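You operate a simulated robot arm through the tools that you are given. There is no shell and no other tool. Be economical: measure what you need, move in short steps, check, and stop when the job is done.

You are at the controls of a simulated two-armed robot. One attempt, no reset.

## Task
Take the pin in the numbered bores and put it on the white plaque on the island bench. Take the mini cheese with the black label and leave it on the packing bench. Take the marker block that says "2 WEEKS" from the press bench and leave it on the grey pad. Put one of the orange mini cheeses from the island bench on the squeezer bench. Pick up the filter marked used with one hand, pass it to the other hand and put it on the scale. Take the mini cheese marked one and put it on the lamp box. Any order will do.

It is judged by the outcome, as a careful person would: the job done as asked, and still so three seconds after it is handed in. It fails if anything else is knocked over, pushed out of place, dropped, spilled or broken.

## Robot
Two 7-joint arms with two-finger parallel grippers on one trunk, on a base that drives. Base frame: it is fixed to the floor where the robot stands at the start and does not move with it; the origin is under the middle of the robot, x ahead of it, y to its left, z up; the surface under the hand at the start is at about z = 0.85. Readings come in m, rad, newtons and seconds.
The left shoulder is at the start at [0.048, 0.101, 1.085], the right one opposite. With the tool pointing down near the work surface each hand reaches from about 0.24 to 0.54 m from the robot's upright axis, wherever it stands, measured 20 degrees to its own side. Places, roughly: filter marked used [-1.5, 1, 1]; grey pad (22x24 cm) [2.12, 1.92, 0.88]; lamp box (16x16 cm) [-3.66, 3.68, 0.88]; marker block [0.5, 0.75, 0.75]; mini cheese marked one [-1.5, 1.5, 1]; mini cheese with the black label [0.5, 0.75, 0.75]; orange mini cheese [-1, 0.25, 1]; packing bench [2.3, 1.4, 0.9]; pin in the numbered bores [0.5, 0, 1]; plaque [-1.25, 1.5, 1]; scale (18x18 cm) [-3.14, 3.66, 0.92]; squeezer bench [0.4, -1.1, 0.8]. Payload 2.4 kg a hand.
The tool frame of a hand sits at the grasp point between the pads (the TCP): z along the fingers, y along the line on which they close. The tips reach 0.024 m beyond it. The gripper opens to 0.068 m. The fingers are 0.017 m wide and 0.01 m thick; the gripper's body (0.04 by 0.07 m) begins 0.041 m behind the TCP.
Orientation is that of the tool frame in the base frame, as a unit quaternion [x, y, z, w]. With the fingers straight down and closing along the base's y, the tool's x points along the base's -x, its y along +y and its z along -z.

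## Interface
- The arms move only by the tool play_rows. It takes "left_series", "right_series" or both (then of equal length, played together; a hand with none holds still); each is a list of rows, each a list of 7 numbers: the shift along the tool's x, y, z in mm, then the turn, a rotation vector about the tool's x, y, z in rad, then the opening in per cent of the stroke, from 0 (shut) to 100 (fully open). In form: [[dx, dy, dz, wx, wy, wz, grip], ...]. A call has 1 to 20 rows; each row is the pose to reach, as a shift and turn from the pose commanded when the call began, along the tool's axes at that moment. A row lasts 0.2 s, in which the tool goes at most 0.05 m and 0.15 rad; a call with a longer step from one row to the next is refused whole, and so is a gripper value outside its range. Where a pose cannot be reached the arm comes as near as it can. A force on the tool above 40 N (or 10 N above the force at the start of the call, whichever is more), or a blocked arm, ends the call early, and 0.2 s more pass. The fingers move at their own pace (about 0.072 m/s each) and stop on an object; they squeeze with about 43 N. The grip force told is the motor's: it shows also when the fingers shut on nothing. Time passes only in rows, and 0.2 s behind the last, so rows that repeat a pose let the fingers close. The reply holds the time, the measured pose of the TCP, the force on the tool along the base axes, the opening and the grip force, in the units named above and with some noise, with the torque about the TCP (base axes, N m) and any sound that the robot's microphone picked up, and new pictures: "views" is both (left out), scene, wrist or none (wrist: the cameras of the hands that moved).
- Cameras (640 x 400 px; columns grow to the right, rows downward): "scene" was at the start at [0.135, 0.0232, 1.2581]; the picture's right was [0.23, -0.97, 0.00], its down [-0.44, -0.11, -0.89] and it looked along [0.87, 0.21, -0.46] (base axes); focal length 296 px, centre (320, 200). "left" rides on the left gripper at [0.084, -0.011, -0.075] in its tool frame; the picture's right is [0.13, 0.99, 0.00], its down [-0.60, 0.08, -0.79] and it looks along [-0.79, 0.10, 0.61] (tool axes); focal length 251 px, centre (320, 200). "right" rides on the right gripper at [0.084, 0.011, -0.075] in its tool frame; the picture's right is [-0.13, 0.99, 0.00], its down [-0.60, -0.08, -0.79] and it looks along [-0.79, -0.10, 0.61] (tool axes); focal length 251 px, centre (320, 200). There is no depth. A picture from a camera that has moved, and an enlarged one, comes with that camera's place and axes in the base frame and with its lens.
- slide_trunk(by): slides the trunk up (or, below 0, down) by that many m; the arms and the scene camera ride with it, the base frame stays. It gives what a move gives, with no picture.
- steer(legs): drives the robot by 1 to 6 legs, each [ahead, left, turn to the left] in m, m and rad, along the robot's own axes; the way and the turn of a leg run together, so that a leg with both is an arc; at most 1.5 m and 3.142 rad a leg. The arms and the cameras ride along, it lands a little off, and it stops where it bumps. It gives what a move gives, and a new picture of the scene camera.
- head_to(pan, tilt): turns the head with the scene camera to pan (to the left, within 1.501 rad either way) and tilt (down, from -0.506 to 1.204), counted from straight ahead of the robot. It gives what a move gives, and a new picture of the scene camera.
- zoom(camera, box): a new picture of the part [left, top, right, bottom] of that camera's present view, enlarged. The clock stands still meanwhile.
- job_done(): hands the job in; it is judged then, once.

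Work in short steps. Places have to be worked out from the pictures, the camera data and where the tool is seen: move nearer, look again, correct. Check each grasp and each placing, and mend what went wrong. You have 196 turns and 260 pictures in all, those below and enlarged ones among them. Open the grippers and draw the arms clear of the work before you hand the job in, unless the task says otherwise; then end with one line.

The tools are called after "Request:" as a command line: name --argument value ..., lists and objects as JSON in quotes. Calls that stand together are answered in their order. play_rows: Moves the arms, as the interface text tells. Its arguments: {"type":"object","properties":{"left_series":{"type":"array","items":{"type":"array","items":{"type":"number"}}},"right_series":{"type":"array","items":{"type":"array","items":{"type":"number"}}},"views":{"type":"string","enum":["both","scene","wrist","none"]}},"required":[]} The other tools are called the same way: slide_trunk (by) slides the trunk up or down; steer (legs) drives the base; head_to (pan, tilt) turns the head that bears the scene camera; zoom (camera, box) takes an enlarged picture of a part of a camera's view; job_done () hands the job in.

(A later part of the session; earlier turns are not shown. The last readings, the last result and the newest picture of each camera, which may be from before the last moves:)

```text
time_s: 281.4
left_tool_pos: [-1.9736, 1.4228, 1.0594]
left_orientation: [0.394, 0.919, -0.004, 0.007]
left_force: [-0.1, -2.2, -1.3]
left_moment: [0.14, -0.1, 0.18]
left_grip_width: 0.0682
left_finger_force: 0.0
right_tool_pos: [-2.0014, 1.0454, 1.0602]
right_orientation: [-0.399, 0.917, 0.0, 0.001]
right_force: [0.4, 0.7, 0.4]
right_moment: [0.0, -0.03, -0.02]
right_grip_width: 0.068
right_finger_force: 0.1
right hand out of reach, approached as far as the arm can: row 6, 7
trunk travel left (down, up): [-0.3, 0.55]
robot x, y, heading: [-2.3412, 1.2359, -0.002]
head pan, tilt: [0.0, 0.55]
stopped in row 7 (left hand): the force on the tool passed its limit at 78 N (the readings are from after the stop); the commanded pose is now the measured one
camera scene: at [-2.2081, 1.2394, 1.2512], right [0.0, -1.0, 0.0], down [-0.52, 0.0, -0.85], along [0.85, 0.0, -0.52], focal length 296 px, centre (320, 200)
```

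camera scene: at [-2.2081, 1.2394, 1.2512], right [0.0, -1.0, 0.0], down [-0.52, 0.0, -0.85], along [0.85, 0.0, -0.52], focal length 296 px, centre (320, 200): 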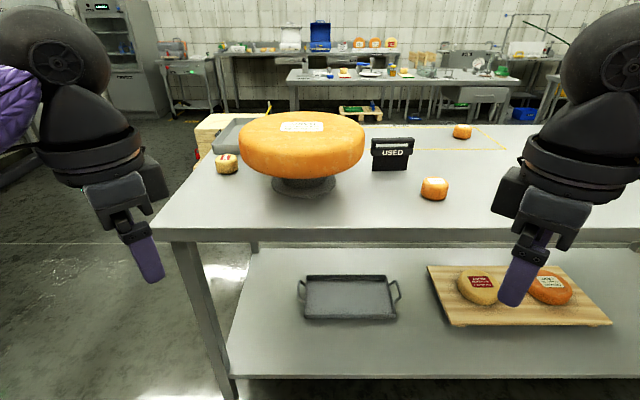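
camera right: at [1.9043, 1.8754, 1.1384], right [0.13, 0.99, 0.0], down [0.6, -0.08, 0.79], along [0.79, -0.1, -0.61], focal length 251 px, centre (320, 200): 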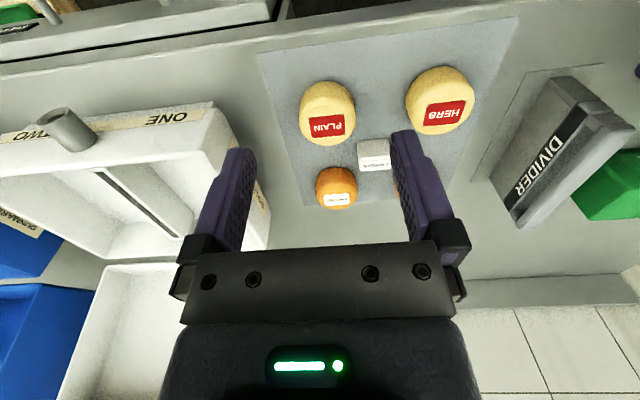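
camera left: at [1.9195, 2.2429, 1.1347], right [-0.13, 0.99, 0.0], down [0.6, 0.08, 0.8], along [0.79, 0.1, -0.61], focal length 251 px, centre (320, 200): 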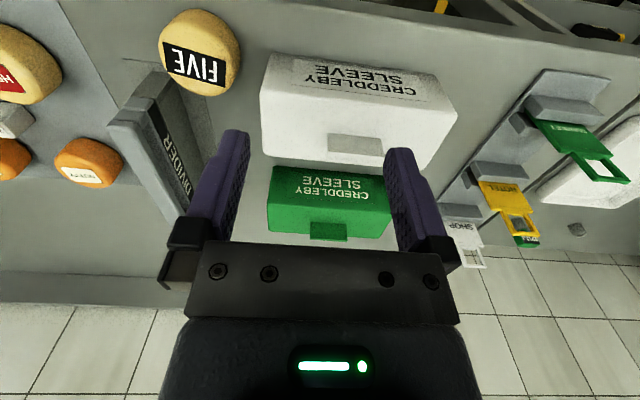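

Outward yaw is limited to ~0.8 rad, inward ±90° works. New plan: left grips the bar with inward yaw, lifts, turns the bar fore-aft, and the right hand, tilted forward, takes the bar's rear end. I re-yaw the hands now.

Request:
play_rows --left_series '[[0, 0, 0, 0, 0, -0.14, 100], [0, 0, 0, 0, 0, -0.28, 100], [0, 0, 0, 0, 0, -0.42, 100], [0, 0, 0, 0, 0, -0.56, 100], [0, 0, 0, 0, 0, -0.7, 100], [0, 0, 0, 0, 0, -0.84, 100], [0, 0, 0, 0, 0, -0.98, 100], [0, 0, 0, 0, 0, -1.12, 100], [0, 0, 0, 0, 0, -1.26, 100], [0, 0, 0, 0, 0, -1.4, 100], [0, 0, 0, 0, 0, -1.54, 100], [0, 0, 0, 0, 0, -1.68, 100], [0, 0, 0, 0, 0, -1.82, 100], [0, 0, 0, 0, 0, -1.96, 100], [0, 0, 0, 0, 0, -2.1, 100], [0, 0, 0, 0, 0, -2.24, 100], [0, 0, 0, 0, 0, -2.38, 100]]' --right_series '[[0, 0, 0, 0, 0, 0.14, 100], [0, 0, 0, 0, 0, 0.28, 100], [0, 0, 0, 0, 0, 0.42, 100], [0, 0, 0, 0, 0, 0.56, 100], [0, 0, 0, 0, 0, 0.7, 100], [0, 0, 0, 0, 0, 0.82, 100], [0, 0, 0, 0, 0, 0.82, 100], [0, 0, 0, 0, 0, 0.82, 100], [0, 0, 0, 0, 0, 0.82, 100], [0, 0, 0, 0, 0, 0.82, 100], [0, 0, 0, 0, 0, 0.82, 100], [0, 0, 0, 0, 0, 0.82, 100], [0, 0, 0, 0, 0, 0.82, 100], [0, 0, 0, 0, 0, 0.82, 100], [0, 0, 0, 0, 0, 0.82, 100], [0, 0, 0, 0, 0, 0.82, 100], [0, 0, 0, 0, 0, 0.82, 100]]' --views "scene"

```text
time_s: 285.0
left_tool_pos: [-1.9732, 1.4219, 1.0606]
left_orientation: [0.708, -0.706, 0.007, 0.001]
left_force: [0.1, -0.3, 0.7]
left_moment: [0.01, -0.02, 0.04]
left_grip_width: 0.0681
left_finger_force: 0.1
right_tool_pos: [-2.0018, 1.046, 1.0614]
right_orientation: [0.0, 1.0, 0.0, 0.002]
right_force: [0.6, 0.3, 0.2]
right_moment: [-0.01, -0.01, 0.0]
right_grip_width: 0.068
right_finger_force: 0.1
trunk travel left (down, up): [-0.3, 0.55]
robot x, y, heading: [-2.3447, 1.2377, 0.001]
head pan, tilt: [0.0, 0.55]
camera scene: at [-2.2082, 1.2395, 1.2512], right [0.0, -1.0, 0.0], down [-0.52, 0.0, -0.85], along [0.85, 0.0, -0.52], focal length 296 px, centre (320, 200)
```

scene: 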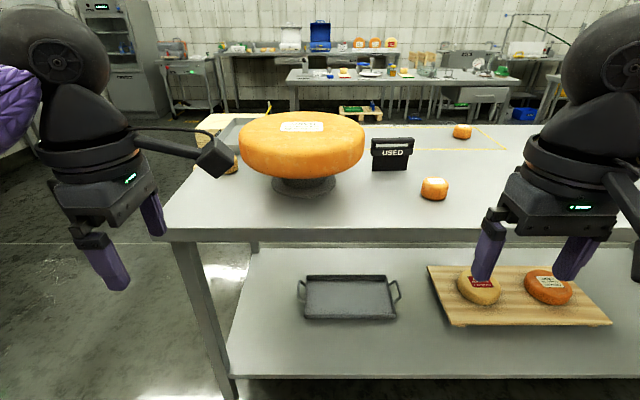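

Left yaw good. I strafe right 0.365 m and drive ahead 0.45 m to bring the left hand over the filter.

Request:
steer --legs '[[0, -0.365, 0], [0.44, 0, 0]]'

Request:
zoom --camera "left" --box '[0, 0, 640, 400]'

```text
time_s: 289.6
left_tool_pos: [-1.5275, 1.0562, 1.0602]
left_orientation: [-0.705, 0.71, -0.007, -0.001]
left_force: [-0.2, 0.1, -0.2]
left_moment: [0.03, 0.01, -0.01]
left_grip_width: 0.0679
left_finger_force: 0.1
right_tool_pos: [-1.5579, 0.679, 1.0608]
right_orientation: [0.002, 1.0, 0.0, 0.001]
right_force: [0.2, -0.4, 0.3]
right_moment: [0.02, 0.01, -0.01]
right_grip_width: 0.0681
right_finger_force: 0.1
trunk travel left (down, up): [-0.3, 0.55]
robot x, y, heading: [-1.9019, 0.8742, -0.011]
head pan, tilt: [0.0, 0.55]
camera scene: at [-1.7631, 0.8741, 1.2512], right [-0.01, -1.0, 0.0], down [-0.52, 0.0, -0.85], along [0.85, -0.01, -0.52], focal length 296 px, centre (320, 200)
```

scene: 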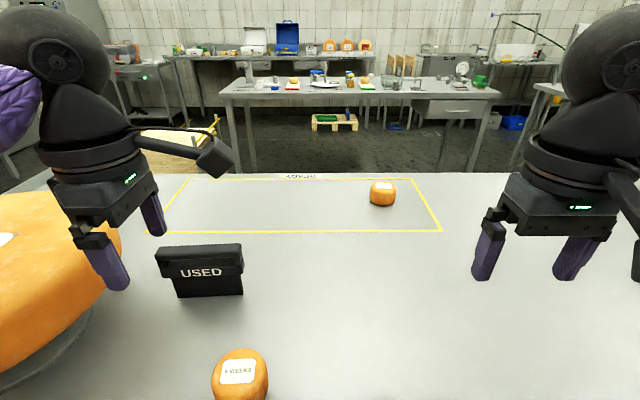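

```text
1.00 times, centred on (320, 200) of left (not enlarged: the box is as wide or as high as the picture)
camera zoom: at [-1.5179, 0.9737, 1.1366], right [-0.99, -0.12, -0.01], down [-0.08, 0.61, 0.79], along [-0.09, 0.78, -0.62], focal length 251 px, centre (320, 200)
```

zoom: 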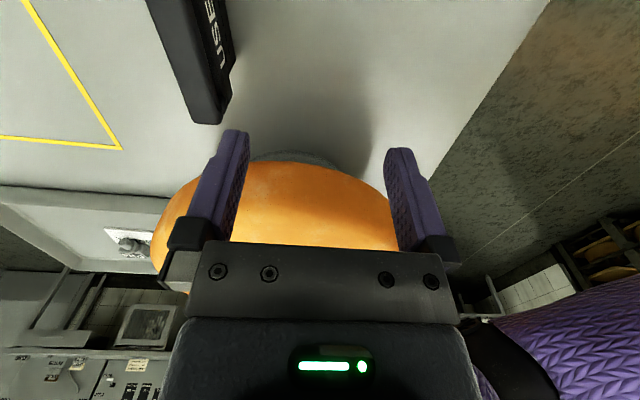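

Bar centre x≈-1.443, its left end y≈1.095. I move the left hand over it at z≈1.01 and look.

Request:
play_rows --left_series '[[0, -40, 0, 0, 0, 0, 100], [0, -75, 10, 0, 0, 0, 100], [0, -84, 35, 0, 0, 0, 100], [0, -84, 45, 0, 0, 0, 100], [0, -84, 45, 0, 0, 0, 100]]' --views "both"

Request:
zoom --camera "scene" --box '[80, 130, 320, 310]'

```text
time_s: 290.8
left_tool_pos: [-1.44, 1.0564, 1.016]
left_orientation: [-0.704, 0.71, -0.007, -0.001]
left_force: [-0.7, -0.3, 0.2]
left_moment: [0.01, 0.01, 0.01]
left_grip_width: 0.068
left_finger_force: 0.0
right_tool_pos: [-1.5574, 0.6784, 1.0618]
right_orientation: [0.003, 1.0, -0.001, 0.002]
right_force: [-0.1, 0.5, 0.1]
right_moment: [-0.01, 0.0, 0.02]
right_grip_width: 0.068
right_finger_force: 0.0
trunk travel left (down, up): [-0.3, 0.55]
robot x, y, heading: [-1.8992, 0.8728, -0.006]
head pan, tilt: [0.0, 0.55]
camera scene: at [-1.7633, 0.8741, 1.2512], right [-0.01, -1.0, 0.0], down [-0.52, 0.0, -0.85], along [0.85, -0.01, -0.52], focal length 296 px, centre (320, 200)
camera left: at [-1.431, 0.9732, 1.0919], right [-0.99, -0.12, -0.01], down [-0.08, 0.61, 0.79], along [-0.09, 0.78, -0.62], focal length 251 px, centre (320, 200)
```

scene: 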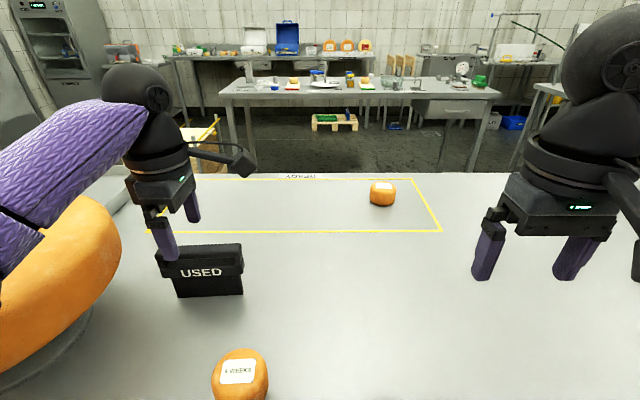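
left: 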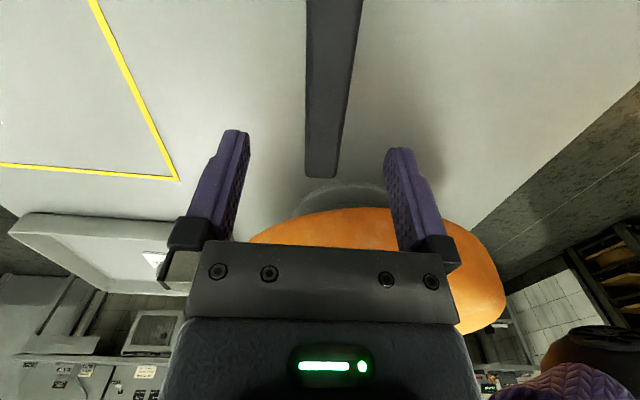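

```text
2.22 times, centred on (200, 220) of scene
camera zoom: at [-1.7633, 0.8741, 1.2512], right [-0.01, -1.0, 0.0], down [-0.52, 0.0, -0.85], along [0.85, -0.01, -0.52], focal length 657 px, centre (587, 156)
```

zoom: 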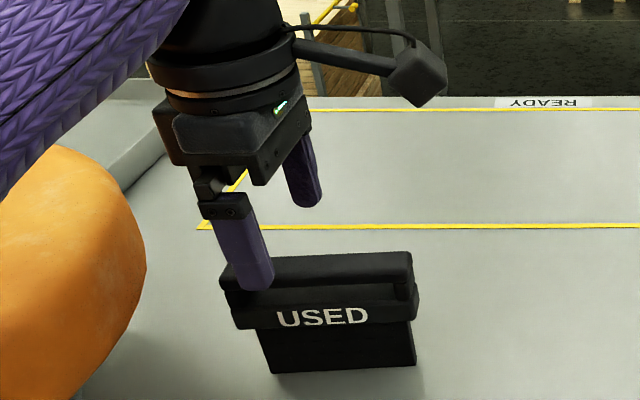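

The bar is turned ~4°; I align by -0.075 rad, shift 3 mm and descend to z=0.977.

Request:
play_rows --left_series '[[0, 3, 10, 0, 0, -0.075, 100], [0, 3, 25, 0, 0, -0.075, 100], [0, 3, 39, 0, 0, -0.075, 100], [0, 3, 39, 0, 0, -0.075, 100]]' --views "wrist"

Request:
zoom --camera "scene" --box '[120, 170, 280, 310]'

```text
time_s: 291.8
left_tool_pos: [-1.4442, 1.0544, 0.9763]
left_orientation: [0.731, -0.683, 0.006, 0.0]
left_force: [0.2, 0.2, 0.8]
left_moment: [0.02, 0.0, -0.01]
left_grip_width: 0.0678
left_finger_force: 0.2
right_tool_pos: [-1.5584, 0.6784, 1.0603]
right_orientation: [0.004, 1.0, 0.0, 0.002]
right_force: [0.0, -0.4, 0.7]
right_moment: [0.03, -0.04, 0.03]
right_grip_width: 0.0681
right_finger_force: 0.0
trunk travel left (down, up): [-0.3, 0.55]
robot x, y, heading: [-1.9019, 0.8716, -0.006]
head pan, tilt: [0.0, 0.55]
camera left: at [-1.4292, 0.973, 1.0534], right [-0.98, -0.2, -0.01], down [-0.13, 0.61, 0.79], along [-0.15, 0.77, -0.62], focal length 251 px, centre (320, 200)
```

left: 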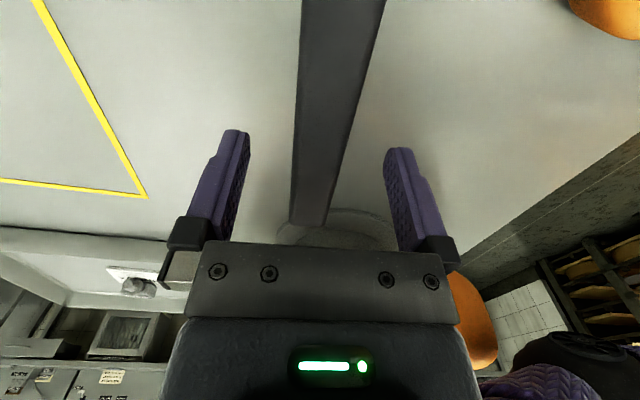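

```text
2.86 times, centred on (200, 240) of scene
camera zoom: at [-1.7632, 0.8741, 1.2512], right [-0.01, -1.0, 0.0], down [-0.52, 0.0, -0.85], along [0.85, -0.01, -0.52], focal length 845 px, centre (663, 86)
```

zoom: 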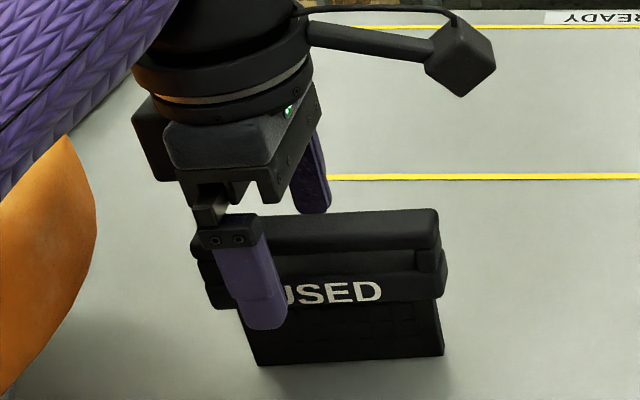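

Aligned within ~2°; I shift -3 mm along tool y and close on the bar.

Request:
play_rows --left_series '[[0, -3, 0, 0, 0, 0, 100], [0, -3, 0, 0, 0, 0, 60], [0, -3, 0, 0, 0, 0, 35], [0, -3, 0, 0, 0, 0, 15], [0, -3, 0, 0, 0, 0, 5], [0, -3, 0, 0, 0, 0, 5]]' --views "wrist"

Request:
zoom --camera "scene" --box '[120, 170, 280, 310]'

```text
time_s: 293.2
left_tool_pos: [-1.4418, 1.0562, 0.9768]
left_orientation: [0.731, -0.683, 0.008, 0.001]
left_force: [-0.2, 0.1, 0.5]
left_moment: [-0.03, 0.02, 0.0]
left_grip_width: 0.0216
left_finger_force: 38.7
right_tool_pos: [-1.5576, 0.6782, 1.0599]
right_orientation: [0.003, 1.0, 0.0, 0.001]
right_force: [0.2, -0.7, -0.7]
right_moment: [0.01, 0.0, 0.0]
right_grip_width: 0.0679
right_finger_force: 0.0
trunk travel left (down, up): [-0.3, 0.55]
robot x, y, heading: [-1.8983, 0.8688, -0.012]
head pan, tilt: [0.0, 0.55]
camera left: at [-1.4264, 0.9737, 1.053], right [-0.98, -0.2, -0.01], down [-0.13, 0.61, 0.79], along [-0.15, 0.77, -0.62], focal length 251 px, centre (320, 200)
```

left: 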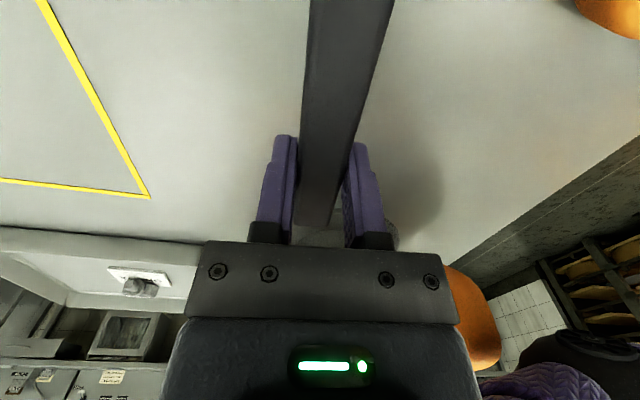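

```text
2.86 times, centred on (200, 240) of scene
camera zoom: at [-1.7632, 0.8741, 1.2512], right [-0.01, -1.0, 0.0], down [-0.52, 0.0, -0.85], along [0.85, -0.01, -0.52], focal length 845 px, centre (663, 86)
```

zoom: 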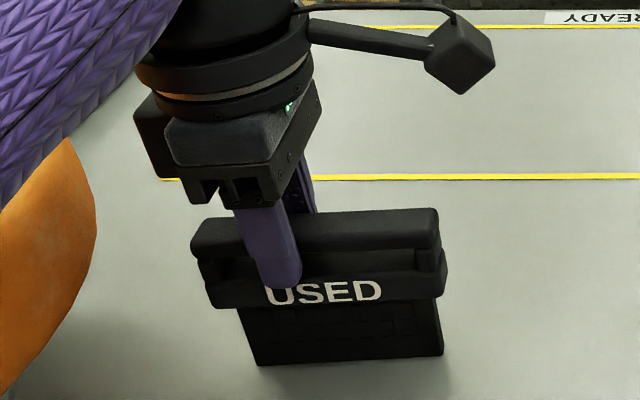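

Bar gripped (21.6 mm). I lift straight up 13 cm.

Request:
play_rows --left_series '[[0, 0, -15, 0, 0, 0, 5], [0, 0, -40, 0, 0, 0, 5], [0, 0, -75, 0, 0, 0, 5], [0, 0, -110, 0, 0, 0, 5], [0, 0, -135, 0, 0, 0, 5], [0, 0, -135, 0, 0, 0, 5]]' --views "scene"

```text
time_s: 294.6
left_tool_pos: [-1.4426, 1.0582, 1.1103]
left_orientation: [0.73, -0.683, 0.007, 0.0]
left_force: [0.5, 0.7, -1.5]
left_moment: [0.03, -0.01, -0.03]
left_grip_width: 0.0216
left_finger_force: 38.4
right_tool_pos: [-1.5578, 0.6792, 1.0613]
right_orientation: [0.003, 1.0, 0.001, 0.002]
right_force: [0.7, -0.3, 0.0]
right_moment: [-0.01, 0.02, 0.02]
right_grip_width: 0.0681
right_finger_force: 0.1
trunk travel left (down, up): [-0.3, 0.55]
robot x, y, heading: [-1.899, 0.8719, -0.011]
head pan, tilt: [0.0, 0.55]
camera scene: at [-1.7632, 0.8741, 1.2512], right [-0.01, -1.0, 0.0], down [-0.52, 0.0, -0.85], along [0.85, -0.01, -0.52], focal length 296 px, centre (320, 200)
```

scene: 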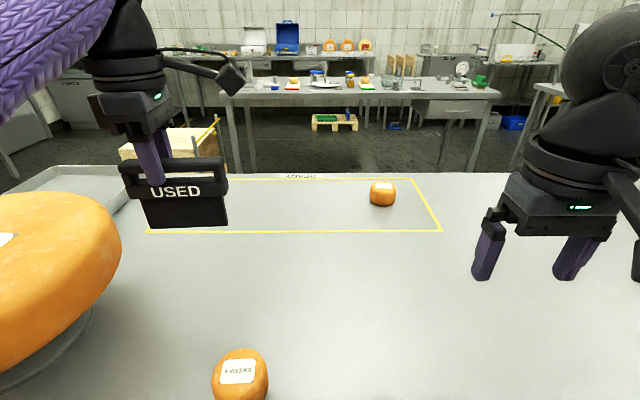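

Filter lifted. I back off, raise the trunk 0.1 m for room, then turn the left hand so the bar points fore-aft near the centreline.

Request:
steer --legs '[[-0.35, 0, 0]]'

Request:
slide_trunk --by 0.1

Request:
play_rows --left_series '[[14, -2, 9, 0, 0, 0.14, 5], [28, -4, 18, 0, 0, 0.28, 5], [42, -6, 27, 0, 0, 0.42, 5], [56, -8, 36, 0, 0, 0.56, 5], [70, -10, 45, 0, 0, 0.7, 5], [84, -12, 54, 0, 0, 0.84, 5], [98, -14, 63, 0, 0, 0.98, 5], [112, -16, 72, 0, 0, 1.12, 5], [126, -18, 81, 0, 0, 1.26, 5], [140, -20, 90, 0, 0, 1.4, 5], [160, -20, 100, 0, 0, 1.52, 5], [180, -20, 110, 0, 0, 1.64, 5]]' --views "both"

```text
time_s: 296.9
left_tool_pos: [-1.7937, 1.0603, 1.1112]
left_orientation: [0.731, -0.683, 0.007, 0.001]
left_force: [-0.4, 0.0, -1.3]
left_moment: [0.01, -0.03, 0.02]
left_grip_width: 0.0215
left_finger_force: 38.3
right_tool_pos: [-1.9084, 0.6808, 1.0613]
right_orientation: [0.003, 1.0, 0.0, 0.002]
right_force: [0.1, 0.5, 0.3]
right_moment: [0.0, -0.03, 0.01]
right_grip_width: 0.0679
right_finger_force: 0.1
trunk travel left (down, up): [-0.3, 0.55]
robot x, y, heading: [-2.2502, 0.8773, -0.007]
head pan, tilt: [0.0, 0.55]
camera scene: at [-2.1144, 0.8765, 1.2512], right [-0.01, -1.0, 0.0], down [-0.52, 0.0, -0.85], along [0.85, -0.01, -0.52], focal length 296 px, centre (320, 200)
```

scene: 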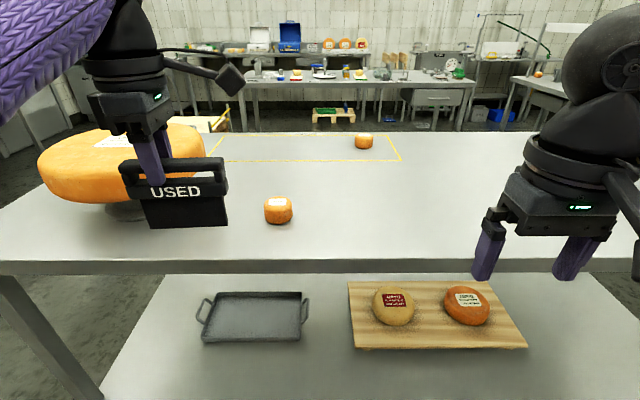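

```text
time_s: 298.2
left_tool_pos: [-1.793, 1.0597, 1.2103]
left_orientation: [0.73, -0.683, 0.007, 0.001]
left_force: [-0.6, -0.1, -1.1]
left_moment: [0.0, 0.0, 0.02]
left_grip_width: 0.0215
left_finger_force: 38.8
right_tool_pos: [-1.9097, 0.6809, 1.1608]
right_orientation: [0.002, 1.0, -0.001, 0.001]
right_force: [-0.2, -0.2, -0.1]
right_moment: [-0.04, 0.02, 0.04]
right_grip_width: 0.068
right_finger_force: 0.1
trunk travel left (down, up): [-0.4, 0.45]
robot x, y, heading: [-2.2454, 0.8746, -0.015]
head pan, tilt: [0.0, 0.55]
```

```text
time_s: 300.8
left_tool_pos: [-1.7838, 0.8871, 1.0968]
left_orientation: [0.002, 1.0, -0.006, 0.005]
left_force: [0.4, -0.6, -1.4]
left_moment: [0.0, 0.0, 0.02]
left_grip_width: 0.0216
left_finger_force: 38.5
left hand out of reach, approached as far as the arm can: row 8, 9, 10, 11, 12
right_tool_pos: [-1.908, 0.6801, 1.1603]
right_orientation: [0.003, 1.0, 0.001, 0.002]
right_force: [0.3, 0.3, -0.9]
right_moment: [-0.02, 0.02, 0.0]
right_grip_width: 0.0681
right_finger_force: 0.0
trunk travel left (down, up): [-0.4, 0.45]
robot x, y, heading: [-2.2493, 0.8771, -0.007]
head pan, tilt: [0.0, 0.55]
camera scene: at [-2.1309, 0.8764, 1.3521], right [-0.01, -1.0, 0.0], down [-0.52, 0.0, -0.85], along [0.85, -0.01, -0.52], focal length 296 px, centre (320, 200)
camera left: at [-1.8703, 0.8776, 1.1709], right [-0.13, 0.99, -0.01], down [0.6, 0.09, 0.8], along [0.79, 0.09, -0.6], focal length 251 px, centre (320, 200)
```

scene: 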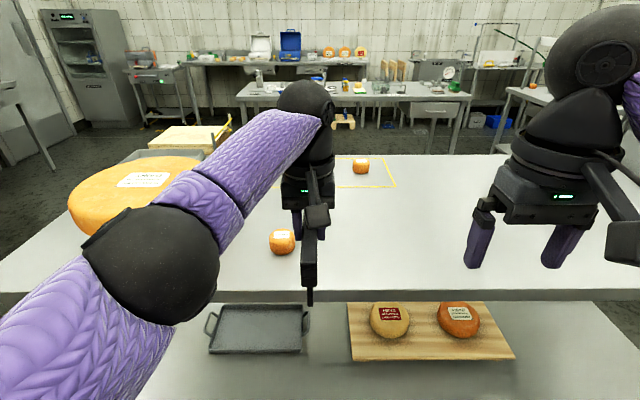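
left: 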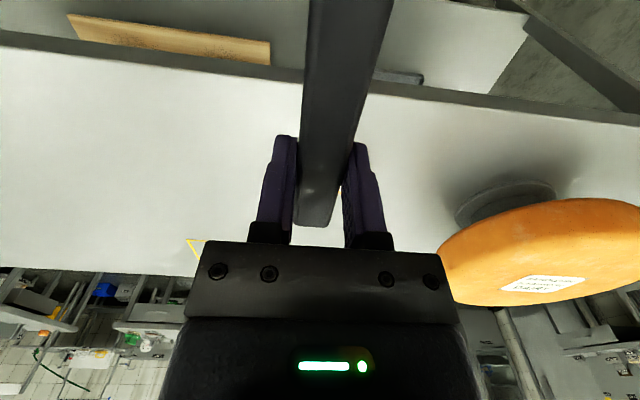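

The bar now points fore-aft at about (-1.784,0.887,1.09). I tilt the right hand forward by ~1.1 rad off to the side first.

Request:
play_rows --right_series '[[0, 0, 2, 0, -0.14, 0, 100], [0, 0, 5, 0, -0.28, 0, 100], [0, 0, 8, 0, -0.42, 0, 100], [0, 0, 12, 0, -0.56, 0, 100], [5, 0, 16, 0, -0.7, 0, 100], [10, 0, 20, 0, -0.84, 0, 100], [15, 0, 24, 0, -0.98, 0, 100], [20, 0, 26, 0, -1.1, 0, 100]]' --views "both"

```text
time_s: 302.6
left_tool_pos: [-1.7859, 0.8865, 1.0962]
left_orientation: [0.002, 1.0, -0.006, 0.005]
left_force: [0.1, 0.7, -1.8]
left_moment: [0.02, -0.01, -0.02]
left_grip_width: 0.0214
left_finger_force: 38.2
right_tool_pos: [-1.8823, 0.6707, 1.1461]
right_orientation: [0.003, 0.851, -0.001, 0.525]
right_force: [-0.6, 0.3, 0.2]
right_moment: [-0.01, 0.0, 0.05]
right_grip_width: 0.0678
right_finger_force: 0.0
right hand out of reach, approached as far as the arm can: row 6, 7, 8
trunk travel left (down, up): [-0.4, 0.45]
robot x, y, heading: [-2.2482, 0.8791, -0.006]
head pan, tilt: [0.0, 0.55]
camera scene: at [-2.1312, 0.8764, 1.3521], right [-0.01, -1.0, 0.0], down [-0.52, 0.0, -0.85], along [0.85, -0.01, -0.52], focal length 296 px, centre (320, 200)
camera right: at [-1.9855, 0.6825, 1.1049], right [0.06, 0.99, 0.12], down [-0.44, -0.08, 0.9], along [0.9, -0.11, 0.43], focal length 251 px, centre (320, 200)
```

scene: 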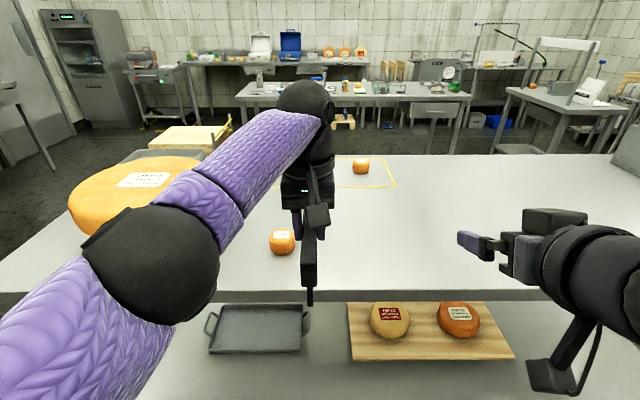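
right: 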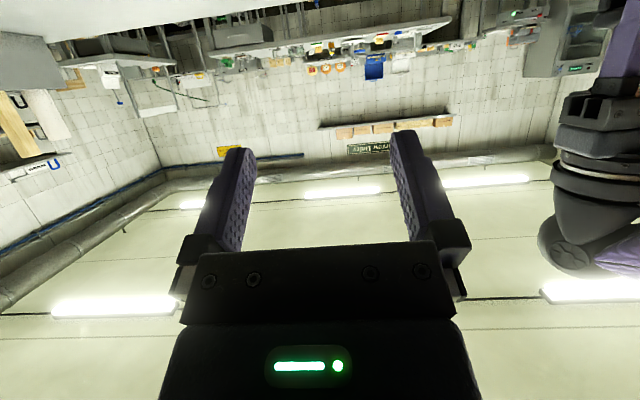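

Reach is marginal here. I raise the trunk another 0.12 m and lower both hands by the same, moving the left hand 5 cm forward, so that both have more reach.

Request:
slide_trunk --by 0.12

Request:
play_rows --left_series '[[-5, 0, 30, 0, 0, 0, 5], [-15, 0, 60, 0, 0, 0, 5], [-30, 0, 90, 0, 0, 0, 5], [-45, 0, 120, 0, 0, 0, 5], [-55, 0, 120, 0, 0, 0, 5], [-55, 0, 120, 0, 0, 0, 5]]' --right_series '[[27, 0, 14, 0, 0, 0, 100], [54, 0, 27, 0, 0, 0, 100], [81, 0, 41, 0, 0, 0, 100], [107, 0, 54, 0, 0, 0, 100], [107, 0, 54, 0, 0, 0, 100], [107, 0, 54, 0, 0, 0, 100]]' --views "scene"

```text
time_s: 304.1
left_tool_pos: [-1.7871, 0.889, 1.2193]
left_orientation: [0.0, 1.0, -0.004, 0.009]
left_force: [-0.8, -0.2, -1.0]
left_moment: [0.01, 0.01, 0.0]
left_grip_width: 0.0214
left_finger_force: 38.7
right_tool_pos: [-1.882, 0.6699, 1.2644]
right_orientation: [0.002, 0.852, 0.0, 0.524]
right_force: [-0.3, 0.0, 0.4]
right_moment: [0.03, 0.0, -0.02]
right_grip_width: 0.068
right_finger_force: 0.1
trunk travel left (down, up): [-0.52, 0.33]
robot x, y, heading: [-2.2528, 0.8741, -0.006]
head pan, tilt: [0.0, 0.55]
```

```text
time_s: 305.5
left_tool_pos: [-1.7776, 0.8963, 1.1244]
left_orientation: [0.0, 1.0, -0.005, 0.009]
left_force: [-0.2, 0.3, -1.1]
left_moment: [-0.01, -0.01, 0.02]
left_grip_width: 0.0215
left_finger_force: 37.9
left hand out of reach, approached as far as the arm can: row 2, 3, 4, 5, 6
right_tool_pos: [-1.881, 0.6783, 1.1833]
right_orientation: [-0.009, 0.849, 0.004, 0.529]
right_force: [0.4, 0.8, -0.1]
right_moment: [0.01, -0.02, -0.02]
right_grip_width: 0.0682
right_finger_force: 0.0
right hand out of reach, approached as far as the arm can: row 3, 4, 5, 6
trunk travel left (down, up): [-0.52, 0.33]
robot x, y, heading: [-2.2512, 0.8737, -0.009]
head pan, tilt: [0.0, 0.55]
camera scene: at [-2.1441, 0.8765, 1.4727], right [-0.01, -1.0, 0.0], down [-0.52, 0.0, -0.85], along [0.85, -0.01, -0.52], focal length 296 px, centre (320, 200)
```

scene: 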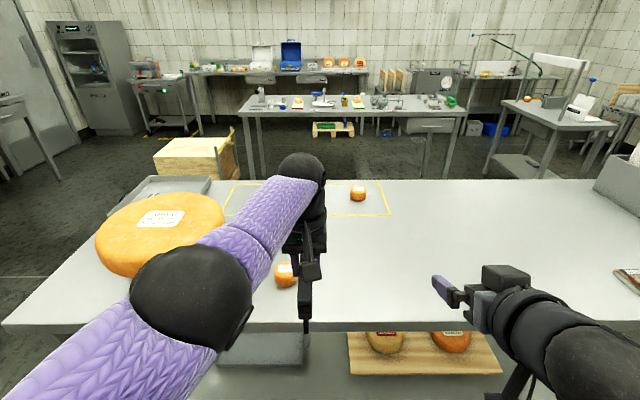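

The left hand is limited at the midline. I'll angle the bar instead: left yawed inward ~0.6 rad and shifted left, which suits the right arm's approach direction from back-right.

Request:
play_rows --left_series '[[5, 12, 4, 0, 0, -0.12, 5], [10, 24, 8, 0, 0, -0.24, 5], [15, 36, 12, 0, 0, -0.36, 5], [20, 48, 16, 0, 0, -0.48, 5], [24, 57, 20, 0, 0, -0.6, 5], [24, 57, 20, 0, 0, -0.6, 5]]' --views "both"

```text
time_s: 306.9
left_tool_pos: [-1.8026, 0.9549, 1.1041]
left_orientation: [-0.296, 0.955, -0.007, 0.007]
left_force: [-0.1, -0.4, -0.9]
left_moment: [-0.01, -0.04, -0.01]
left_grip_width: 0.0214
left_finger_force: 38.4
right_tool_pos: [-1.8805, 0.678, 1.1834]
right_orientation: [-0.01, 0.849, 0.006, 0.528]
right_force: [0.5, -0.4, -0.5]
right_moment: [0.0, -0.03, 0.01]
right_grip_width: 0.068
right_finger_force: 0.1
trunk travel left (down, up): [-0.52, 0.33]
robot x, y, heading: [-2.2546, 0.8769, -0.006]
head pan, tilt: [0.0, 0.55]
camera scene: at [-2.144, 0.8766, 1.4727], right [-0.01, -1.0, 0.0], down [-0.52, 0.0, -0.85], along [0.85, -0.01, -0.52], focal length 296 px, centre (320, 200)
camera left: at [-1.8665, 0.8997, 1.1788], right [-0.67, 0.74, -0.02], down [0.44, 0.41, 0.8], along [0.6, 0.52, -0.6], focal length 251 px, centre (320, 200)
```

scene: 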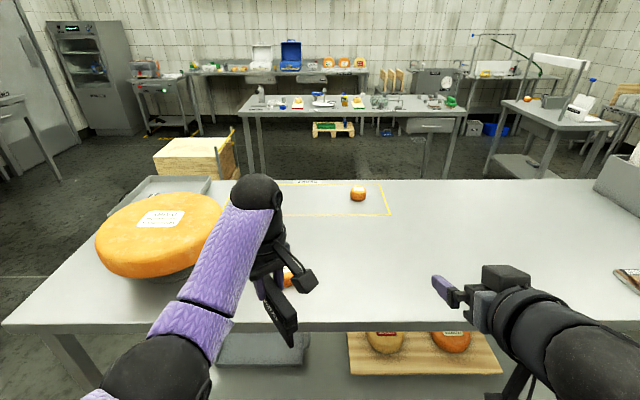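
left: 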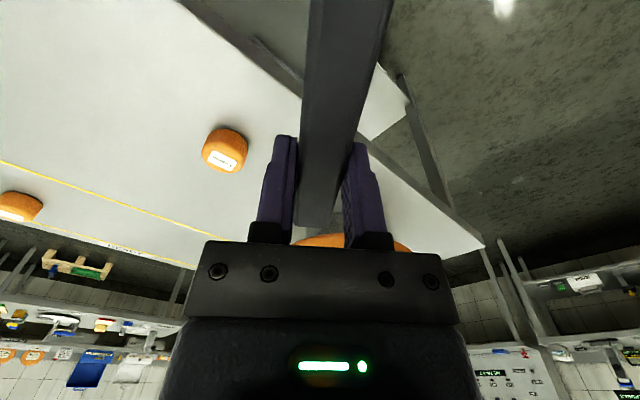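

That pose works well. I try pushing the filter 6 cm further forward, to leave room for the right hand.

Request:
play_rows --left_series '[[-22, -3, 0, 0, 0, 0, 5], [-44, -6, 0, 0, 0, 0, 5], [-66, -9, 0, 0, 0, 0, 5], [-66, -9, 0, 0, 0, 0, 5]]' --right_series '[[0, 0, 0, -0.107, 0, -0.054, 100], [0, 0, 0, -0.214, 0, -0.109, 100], [0, 0, 0, -0.321, 0, -0.163, 100], [0, 0, 0, -0.428, 0, -0.218, 100]]' --views "scene"

```text
time_s: 307.9
left_tool_pos: [-1.7611, 0.9858, 1.1051]
left_orientation: [-0.295, 0.955, -0.007, 0.008]
left_force: [0.1, -0.4, -1.6]
left_moment: [-0.02, 0.02, 0.0]
left_grip_width: 0.0215
left_finger_force: 38.7
left hand out of reach, approached as far as the arm can: row 3, 4
right_tool_pos: [-1.8796, 0.68, 1.1831]
right_orientation: [-0.201, 0.827, 0.123, 0.51]
right_force: [-0.8, 0.3, 0.9]
right_moment: [-0.01, 0.03, 0.02]
right_grip_width: 0.0683
right_finger_force: 0.1
trunk travel left (down, up): [-0.52, 0.33]
robot x, y, heading: [-2.2533, 0.8719, -0.016]
head pan, tilt: [0.0, 0.55]
camera scene: at [-2.1441, 0.8761, 1.4727], right [-0.01, -1.0, 0.0], down [-0.52, 0.0, -0.85], along [0.85, -0.01, -0.52], focal length 296 px, centre (320, 200)
```

scene: 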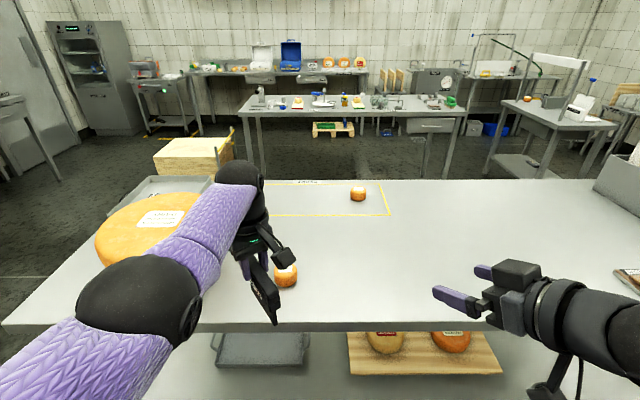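

Left pose reached at (-1.761,0.986,1.105). The bar's rear grip point is about (-1.811,0.952,1.096). I bring the right hand to a pre-pose 8 cm behind it.

Request:
play_rows --right_series '[[-1, 33, 21, -0.05, 0, -0.025, 100], [-2, 67, 42, -0.107, 0, -0.054, 100], [-4, 100, 63, -0.107, 0, -0.054, 100], [-5, 134, 84, -0.107, 0, -0.054, 100], [-6, 168, 106, -0.107, 0, -0.054, 100], [-7, 201, 127, -0.107, 0, -0.054, 100]]' --views "both"

Request:
zoom --camera "scene" --box '[180, 150, 480, 340]'

```text
time_s: 309.3
left_tool_pos: [-1.7612, 0.986, 1.107]
left_orientation: [-0.295, 0.955, -0.007, 0.008]
left_force: [0.6, -1.1, -1.1]
left_moment: [0.05, -0.01, 0.0]
left_grip_width: 0.0217
left_finger_force: 38.0
right_tool_pos: [-1.866, 0.8826, 1.1406]
right_orientation: [-0.251, 0.815, 0.153, 0.5]
right_force: [0.7, -1.1, -1.0]
right_moment: [0.0, -0.01, 0.03]
right_grip_width: 0.068
right_finger_force: 0.2
right hand out of reach, approached as far as the arm can: row 6
trunk travel left (down, up): [-0.52, 0.33]
robot x, y, heading: [-2.2473, 0.8759, -0.007]
head pan, tilt: [0.0, 0.55]
camera scene: at [-2.1438, 0.8756, 1.4727], right [-0.01, -1.0, 0.0], down [-0.52, 0.0, -0.85], along [0.85, -0.01, -0.52], focal length 296 px, centre (320, 200)
camera right: at [-1.9585, 0.8333, 1.1003], right [-0.51, 0.85, 0.11], down [-0.32, -0.31, 0.9], along [0.8, 0.42, 0.43], focal length 251 px, centre (320, 200)
```

scene: 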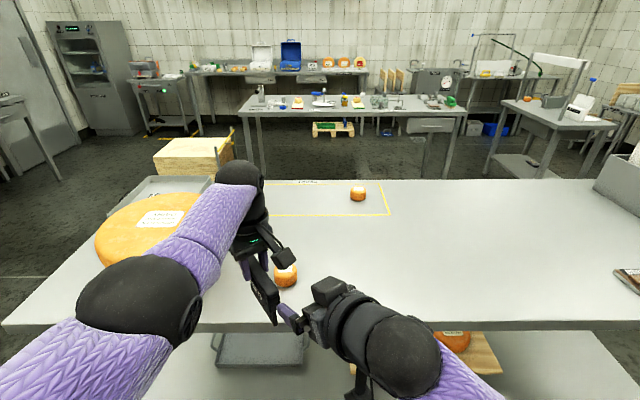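
right: 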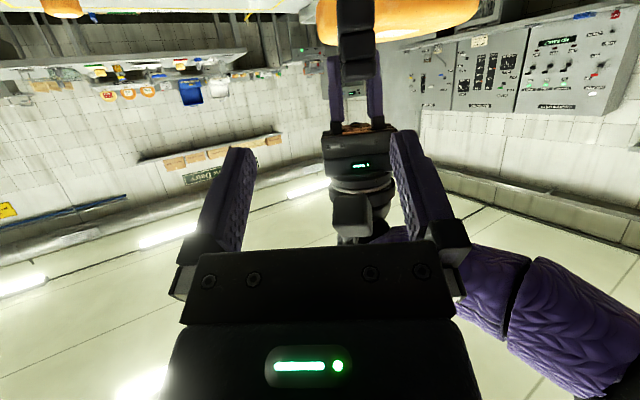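

```text
2.11 times, centred on (330, 245) of scene
camera zoom: at [-2.1438, 0.8756, 1.4727], right [-0.01, -1.0, 0.0], down [-0.52, 0.0, -0.85], along [0.85, -0.01, -0.52], focal length 623 px, centre (299, 105)
```

zoom: 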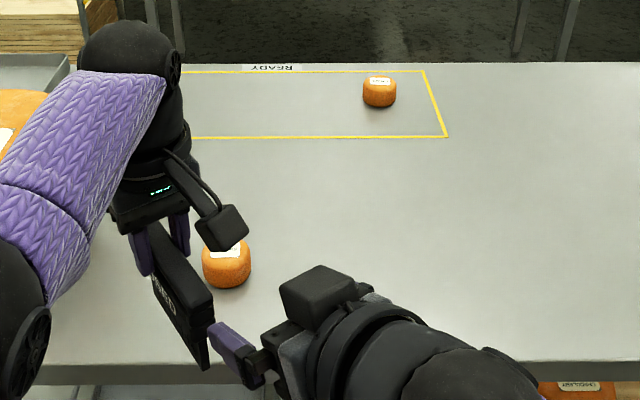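

The right hand is ~3 cm short to the left. I instead shift the left hand (with filter) toward it by ~3 cm.

Request:
play_rows --left_series '[[10, -11, 0, 0, 0, 0, 5], [20, -22, 0, 0, 0, 0, 5], [20, -22, 0, 0, 0, 0, 5]]' --right_series '[[4, 2, 0, 0, 0, 0, 100], [9, 4, 0, 0, 0, 0, 100], [9, 4, 0, 0, 0, 0, 100]]' --views "wrist"

Request:
zoom --camera "scene" --box '[230, 220, 380, 340]'

```text
time_s: 310.1
left_tool_pos: [-1.765, 0.9555, 1.1067]
left_orientation: [-0.295, 0.955, -0.006, 0.007]
left_force: [0.3, 0.3, -2.6]
left_moment: [0.06, -0.04, 0.02]
left_grip_width: 0.0216
left_finger_force: 38.4
right_tool_pos: [-1.8657, 0.8835, 1.142]
right_orientation: [-0.25, 0.814, 0.153, 0.501]
right_force: [0.4, 0.4, -0.6]
right_moment: [-0.02, 0.01, 0.01]
right_grip_width: 0.0678
right_finger_force: 0.0
right hand out of reach, approached as far as the arm can: row 1, 2, 3
trunk travel left (down, up): [-0.52, 0.33]
robot x, y, heading: [-2.2537, 0.8765, -0.0]
head pan, tilt: [0.0, 0.55]
camera right: at [-1.9586, 0.8342, 1.1006], right [-0.51, 0.85, 0.11], down [-0.32, -0.31, 0.9], along [0.8, 0.42, 0.43], focal length 251 px, centre (320, 200)
camera left: at [-1.8308, 0.9005, 1.181], right [-0.67, 0.75, -0.02], down [0.44, 0.41, 0.8], along [0.6, 0.52, -0.6], focal length 251 px, centre (320, 200)
```

right: 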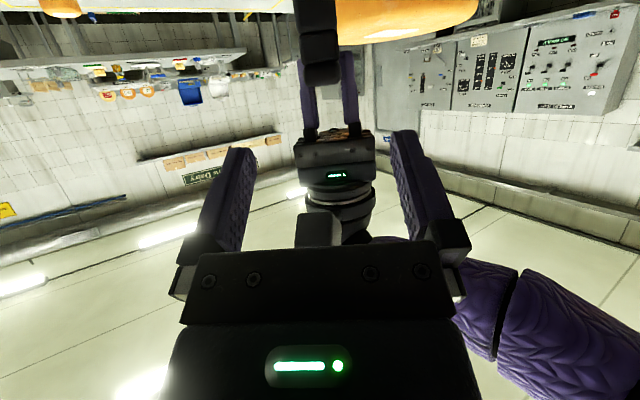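
left: 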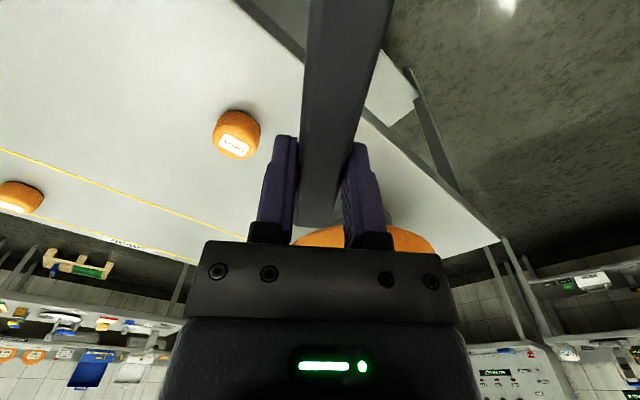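

```text
3.33 times, centred on (305, 280) of scene
camera zoom: at [-2.144, 0.8768, 1.4727], right [-0.01, -1.0, 0.0], down [-0.52, 0.0, -0.85], along [0.85, -0.01, -0.52], focal length 986 px, centre (370, -67)
```

zoom: 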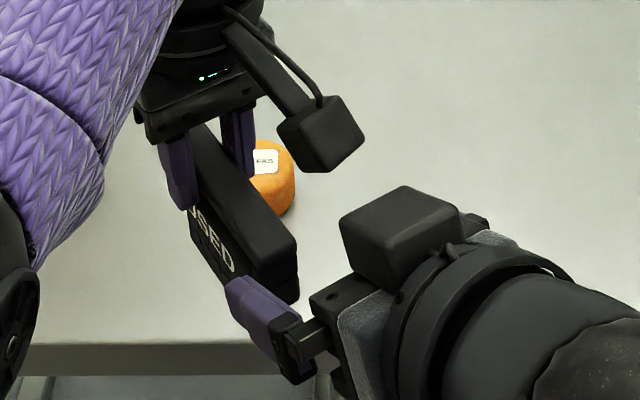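

The top-grip approach would bring the right gripper's housing into the left camera. A lower grip on the slab's rear edge (5 cm below the bar) clears it. I lower the right hand to a pre-pose for that.

Request:
play_rows --right_series '[[13, 1, 12, 0, 0, 0, 100], [26, 2, 24, 0, 0, 0, 100], [38, 2, 36, 0, 0, 0, 100], [50, 2, 48, 0, 0, 0, 100], [50, 2, 48, 0, 0, 0, 100]]' --views "both"

Request:
zoom --camera "scene" --box '[230, 220, 380, 340]'

```text
time_s: 311.3
left_tool_pos: [-1.7659, 0.9558, 1.1064]
left_orientation: [-0.295, 0.955, -0.007, 0.008]
left_force: [-0.1, 0.9, -2.4]
left_moment: [0.02, -0.02, 0.0]
left_grip_width: 0.0216
left_finger_force: 38.6
right_tool_pos: [-1.8596, 0.8762, 1.1025]
right_orientation: [-0.25, 0.815, 0.154, 0.499]
right_force: [-0.9, 0.1, -0.3]
right_moment: [-0.05, -0.01, 0.02]
right_grip_width: 0.068
right_finger_force: 0.0
right hand out of reach, approached as far as the arm can: row 1, 2, 3, 4, 5
trunk travel left (down, up): [-0.52, 0.33]
robot x, y, heading: [-2.2497, 0.8741, -0.007]
head pan, tilt: [0.0, 0.55]
camera scene: at [-2.1439, 0.8765, 1.4727], right [-0.01, -1.0, 0.0], down [-0.52, 0.0, -0.85], along [0.85, -0.01, -0.52], focal length 296 px, centre (320, 200)
camera right: at [-1.9518, 0.8259, 1.0622], right [-0.51, 0.85, 0.12], down [-0.31, -0.31, 0.9], along [0.8, 0.42, 0.42], focal length 251 px, centre (320, 200)
```

scene: 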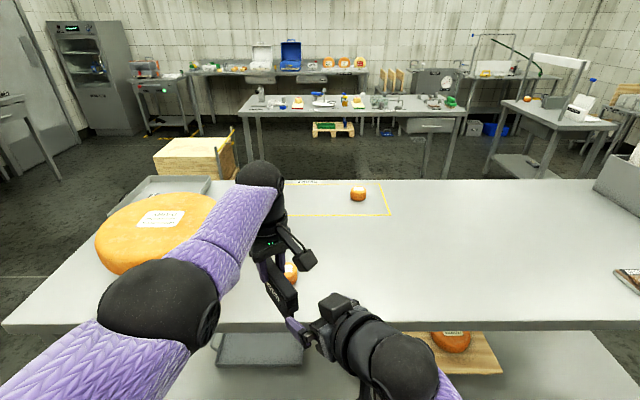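
right: 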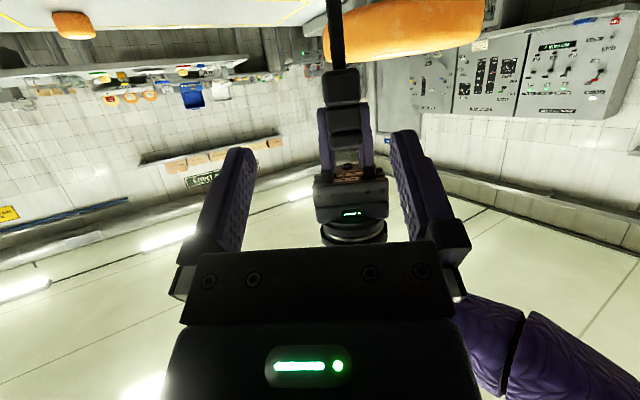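

```text
3.33 times, centred on (305, 280) of scene
camera zoom: at [-2.1439, 0.8765, 1.4727], right [-0.01, -1.0, 0.0], down [-0.52, 0.0, -0.85], along [0.85, -0.01, -0.52], focal length 986 px, centre (370, -67)
```

zoom: 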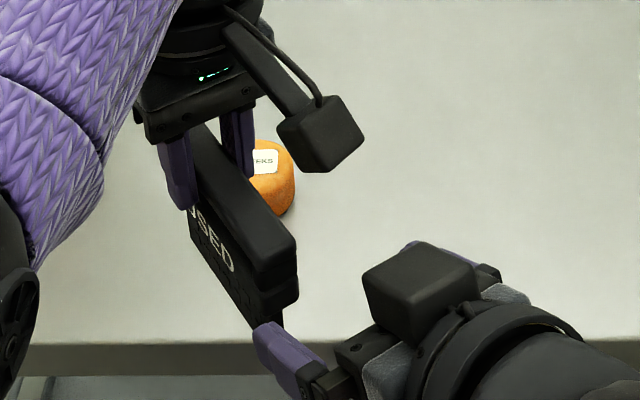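

The right hand is at its limit, so I bring the filter another 4.5 cm to the right and 2 cm up, aligning the right hand with it.

Request:
play_rows --left_series '[[6, -9, -5, 0, 0, 0, 5], [13, -19, -10, 0, 0, 0, 5], [19, -28, -15, 0, 0, 0, 5], [25, -37, -20, 0, 0, 0, 5], [25, -37, -20, 0, 0, 0, 5]]' --right_series '[[2, -10, 0, 0, 0, 0, 100], [4, -18, 0, 0, 0, 0, 100], [7, -25, 0, 0, 0, 0, 100], [9, -25, 0, 0, 0, 0, 100], [9, -25, 0, 0, 0, 0, 100]]' --views "wrist"

Request:
zoom --camera "scene" --box '[230, 220, 380, 340]'

```text
time_s: 312.5
left_tool_pos: [-1.7724, 0.9148, 1.1259]
left_orientation: [-0.295, 0.956, -0.007, 0.008]
left_force: [-0.4, 0.9, -1.1]
left_moment: [-0.01, -0.03, -0.01]
left_grip_width: 0.0214
left_finger_force: 38.3
left hand out of reach, approached as far as the arm can: row 3, 4, 5
right_tool_pos: [-1.8485, 0.8525, 1.0946]
right_orientation: [-0.25, 0.814, 0.153, 0.502]
right_force: [0.6, 0.2, -1.0]
right_moment: [0.01, -0.03, 0.03]
right_grip_width: 0.068
right_finger_force: 0.0
trunk travel left (down, up): [-0.52, 0.33]
robot x, y, heading: [-2.2511, 0.8734, -0.003]
head pan, tilt: [0.0, 0.55]
camera right: at [-1.9408, 0.804, 1.0541], right [-0.51, 0.85, 0.11], down [-0.32, -0.31, 0.9], along [0.8, 0.42, 0.43], focal length 251 px, centre (320, 200)
camera left: at [-1.838, 0.8598, 1.201], right [-0.67, 0.75, -0.02], down [0.44, 0.41, 0.8], along [0.6, 0.52, -0.6], focal length 251 px, centre (320, 200)
```

right: 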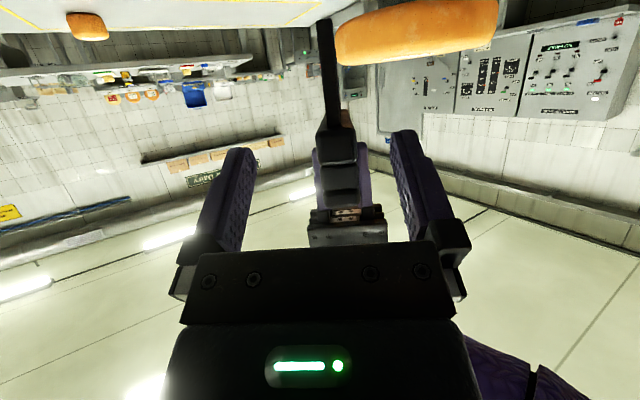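
left: 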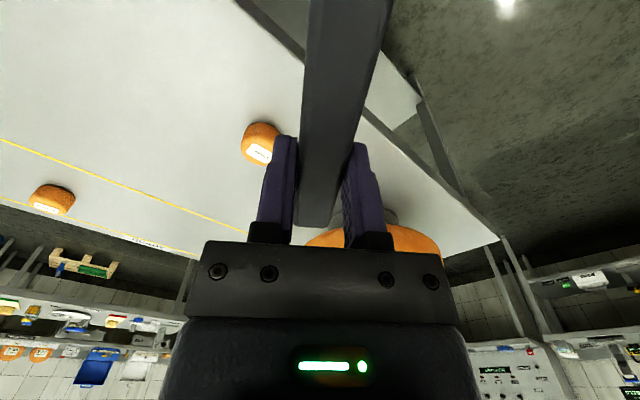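

```text
3.33 times, centred on (305, 280) of scene
camera zoom: at [-2.144, 0.8768, 1.4727], right [-0.01, -1.0, 0.0], down [-0.52, 0.0, -0.85], along [0.85, -0.01, -0.52], focal length 986 px, centre (370, -67)
```

zoom: 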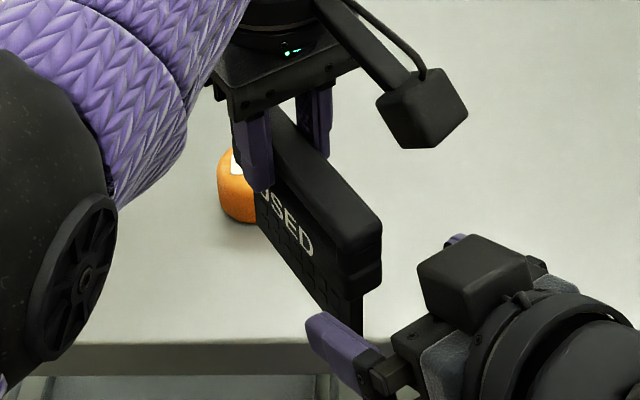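

The slab's rear edge is now well between the right fingers (offset ~6 mm). I advance 55 mm along the tool axis.

Request:
play_rows --right_series '[[1, 6, 10, 0, 0, 0, 100], [1, 6, 25, 0, 0, 0, 100], [2, 6, 40, 0, 0, 0, 100], [2, 6, 54, 0, 0, 0, 100], [2, 6, 54, 0, 0, 0, 100]]' --views "wrist"

Request:
zoom --camera "scene" --box '[230, 220, 380, 340]'

```text
time_s: 313.7
left_tool_pos: [-1.7718, 0.9164, 1.1264]
left_orientation: [-0.296, 0.955, -0.006, 0.01]
left_force: [26.9, 16.5, -10.5]
left_moment: [0.47, -0.65, 0.14]
left_grip_width: 0.0216
left_finger_force: 38.4
right_tool_pos: [-1.8115, 0.8848, 1.0692]
right_orientation: [-0.25, 0.814, 0.154, 0.501]
right_force: [-28.0, -15.8, 7.9]
right_moment: [0.75, -1.27, 0.06]
right_grip_width: 0.0677
right_finger_force: 0.0
trunk travel left (down, up): [-0.52, 0.33]
robot x, y, heading: [-2.2476, 0.8713, -0.006]
head pan, tilt: [0.0, 0.55]
camera right: at [-1.9045, 0.8358, 1.0283], right [-0.51, 0.85, 0.11], down [-0.32, -0.31, 0.9], along [0.8, 0.42, 0.43], focal length 251 px, centre (320, 200)
```

right: 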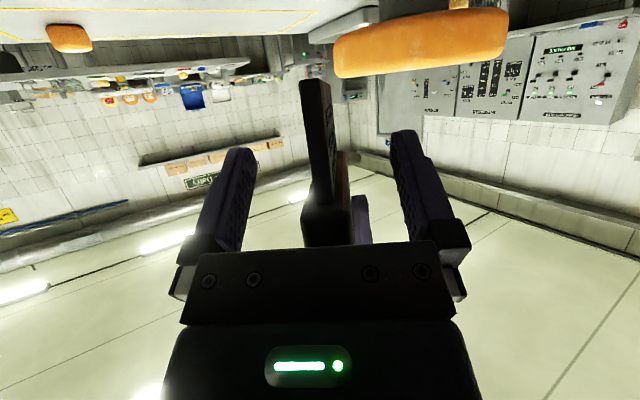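

```text
3.33 times, centred on (305, 280) of scene
camera zoom: at [-2.1441, 0.8766, 1.4727], right [-0.01, -1.0, 0.0], down [-0.52, 0.0, -0.85], along [0.85, -0.01, -0.52], focal length 986 px, centre (370, -67)
```

zoom: 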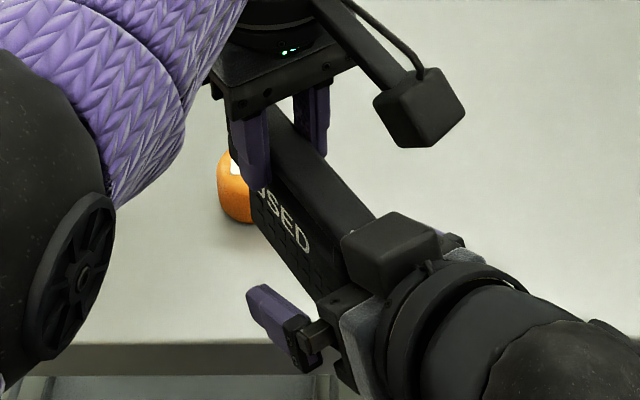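

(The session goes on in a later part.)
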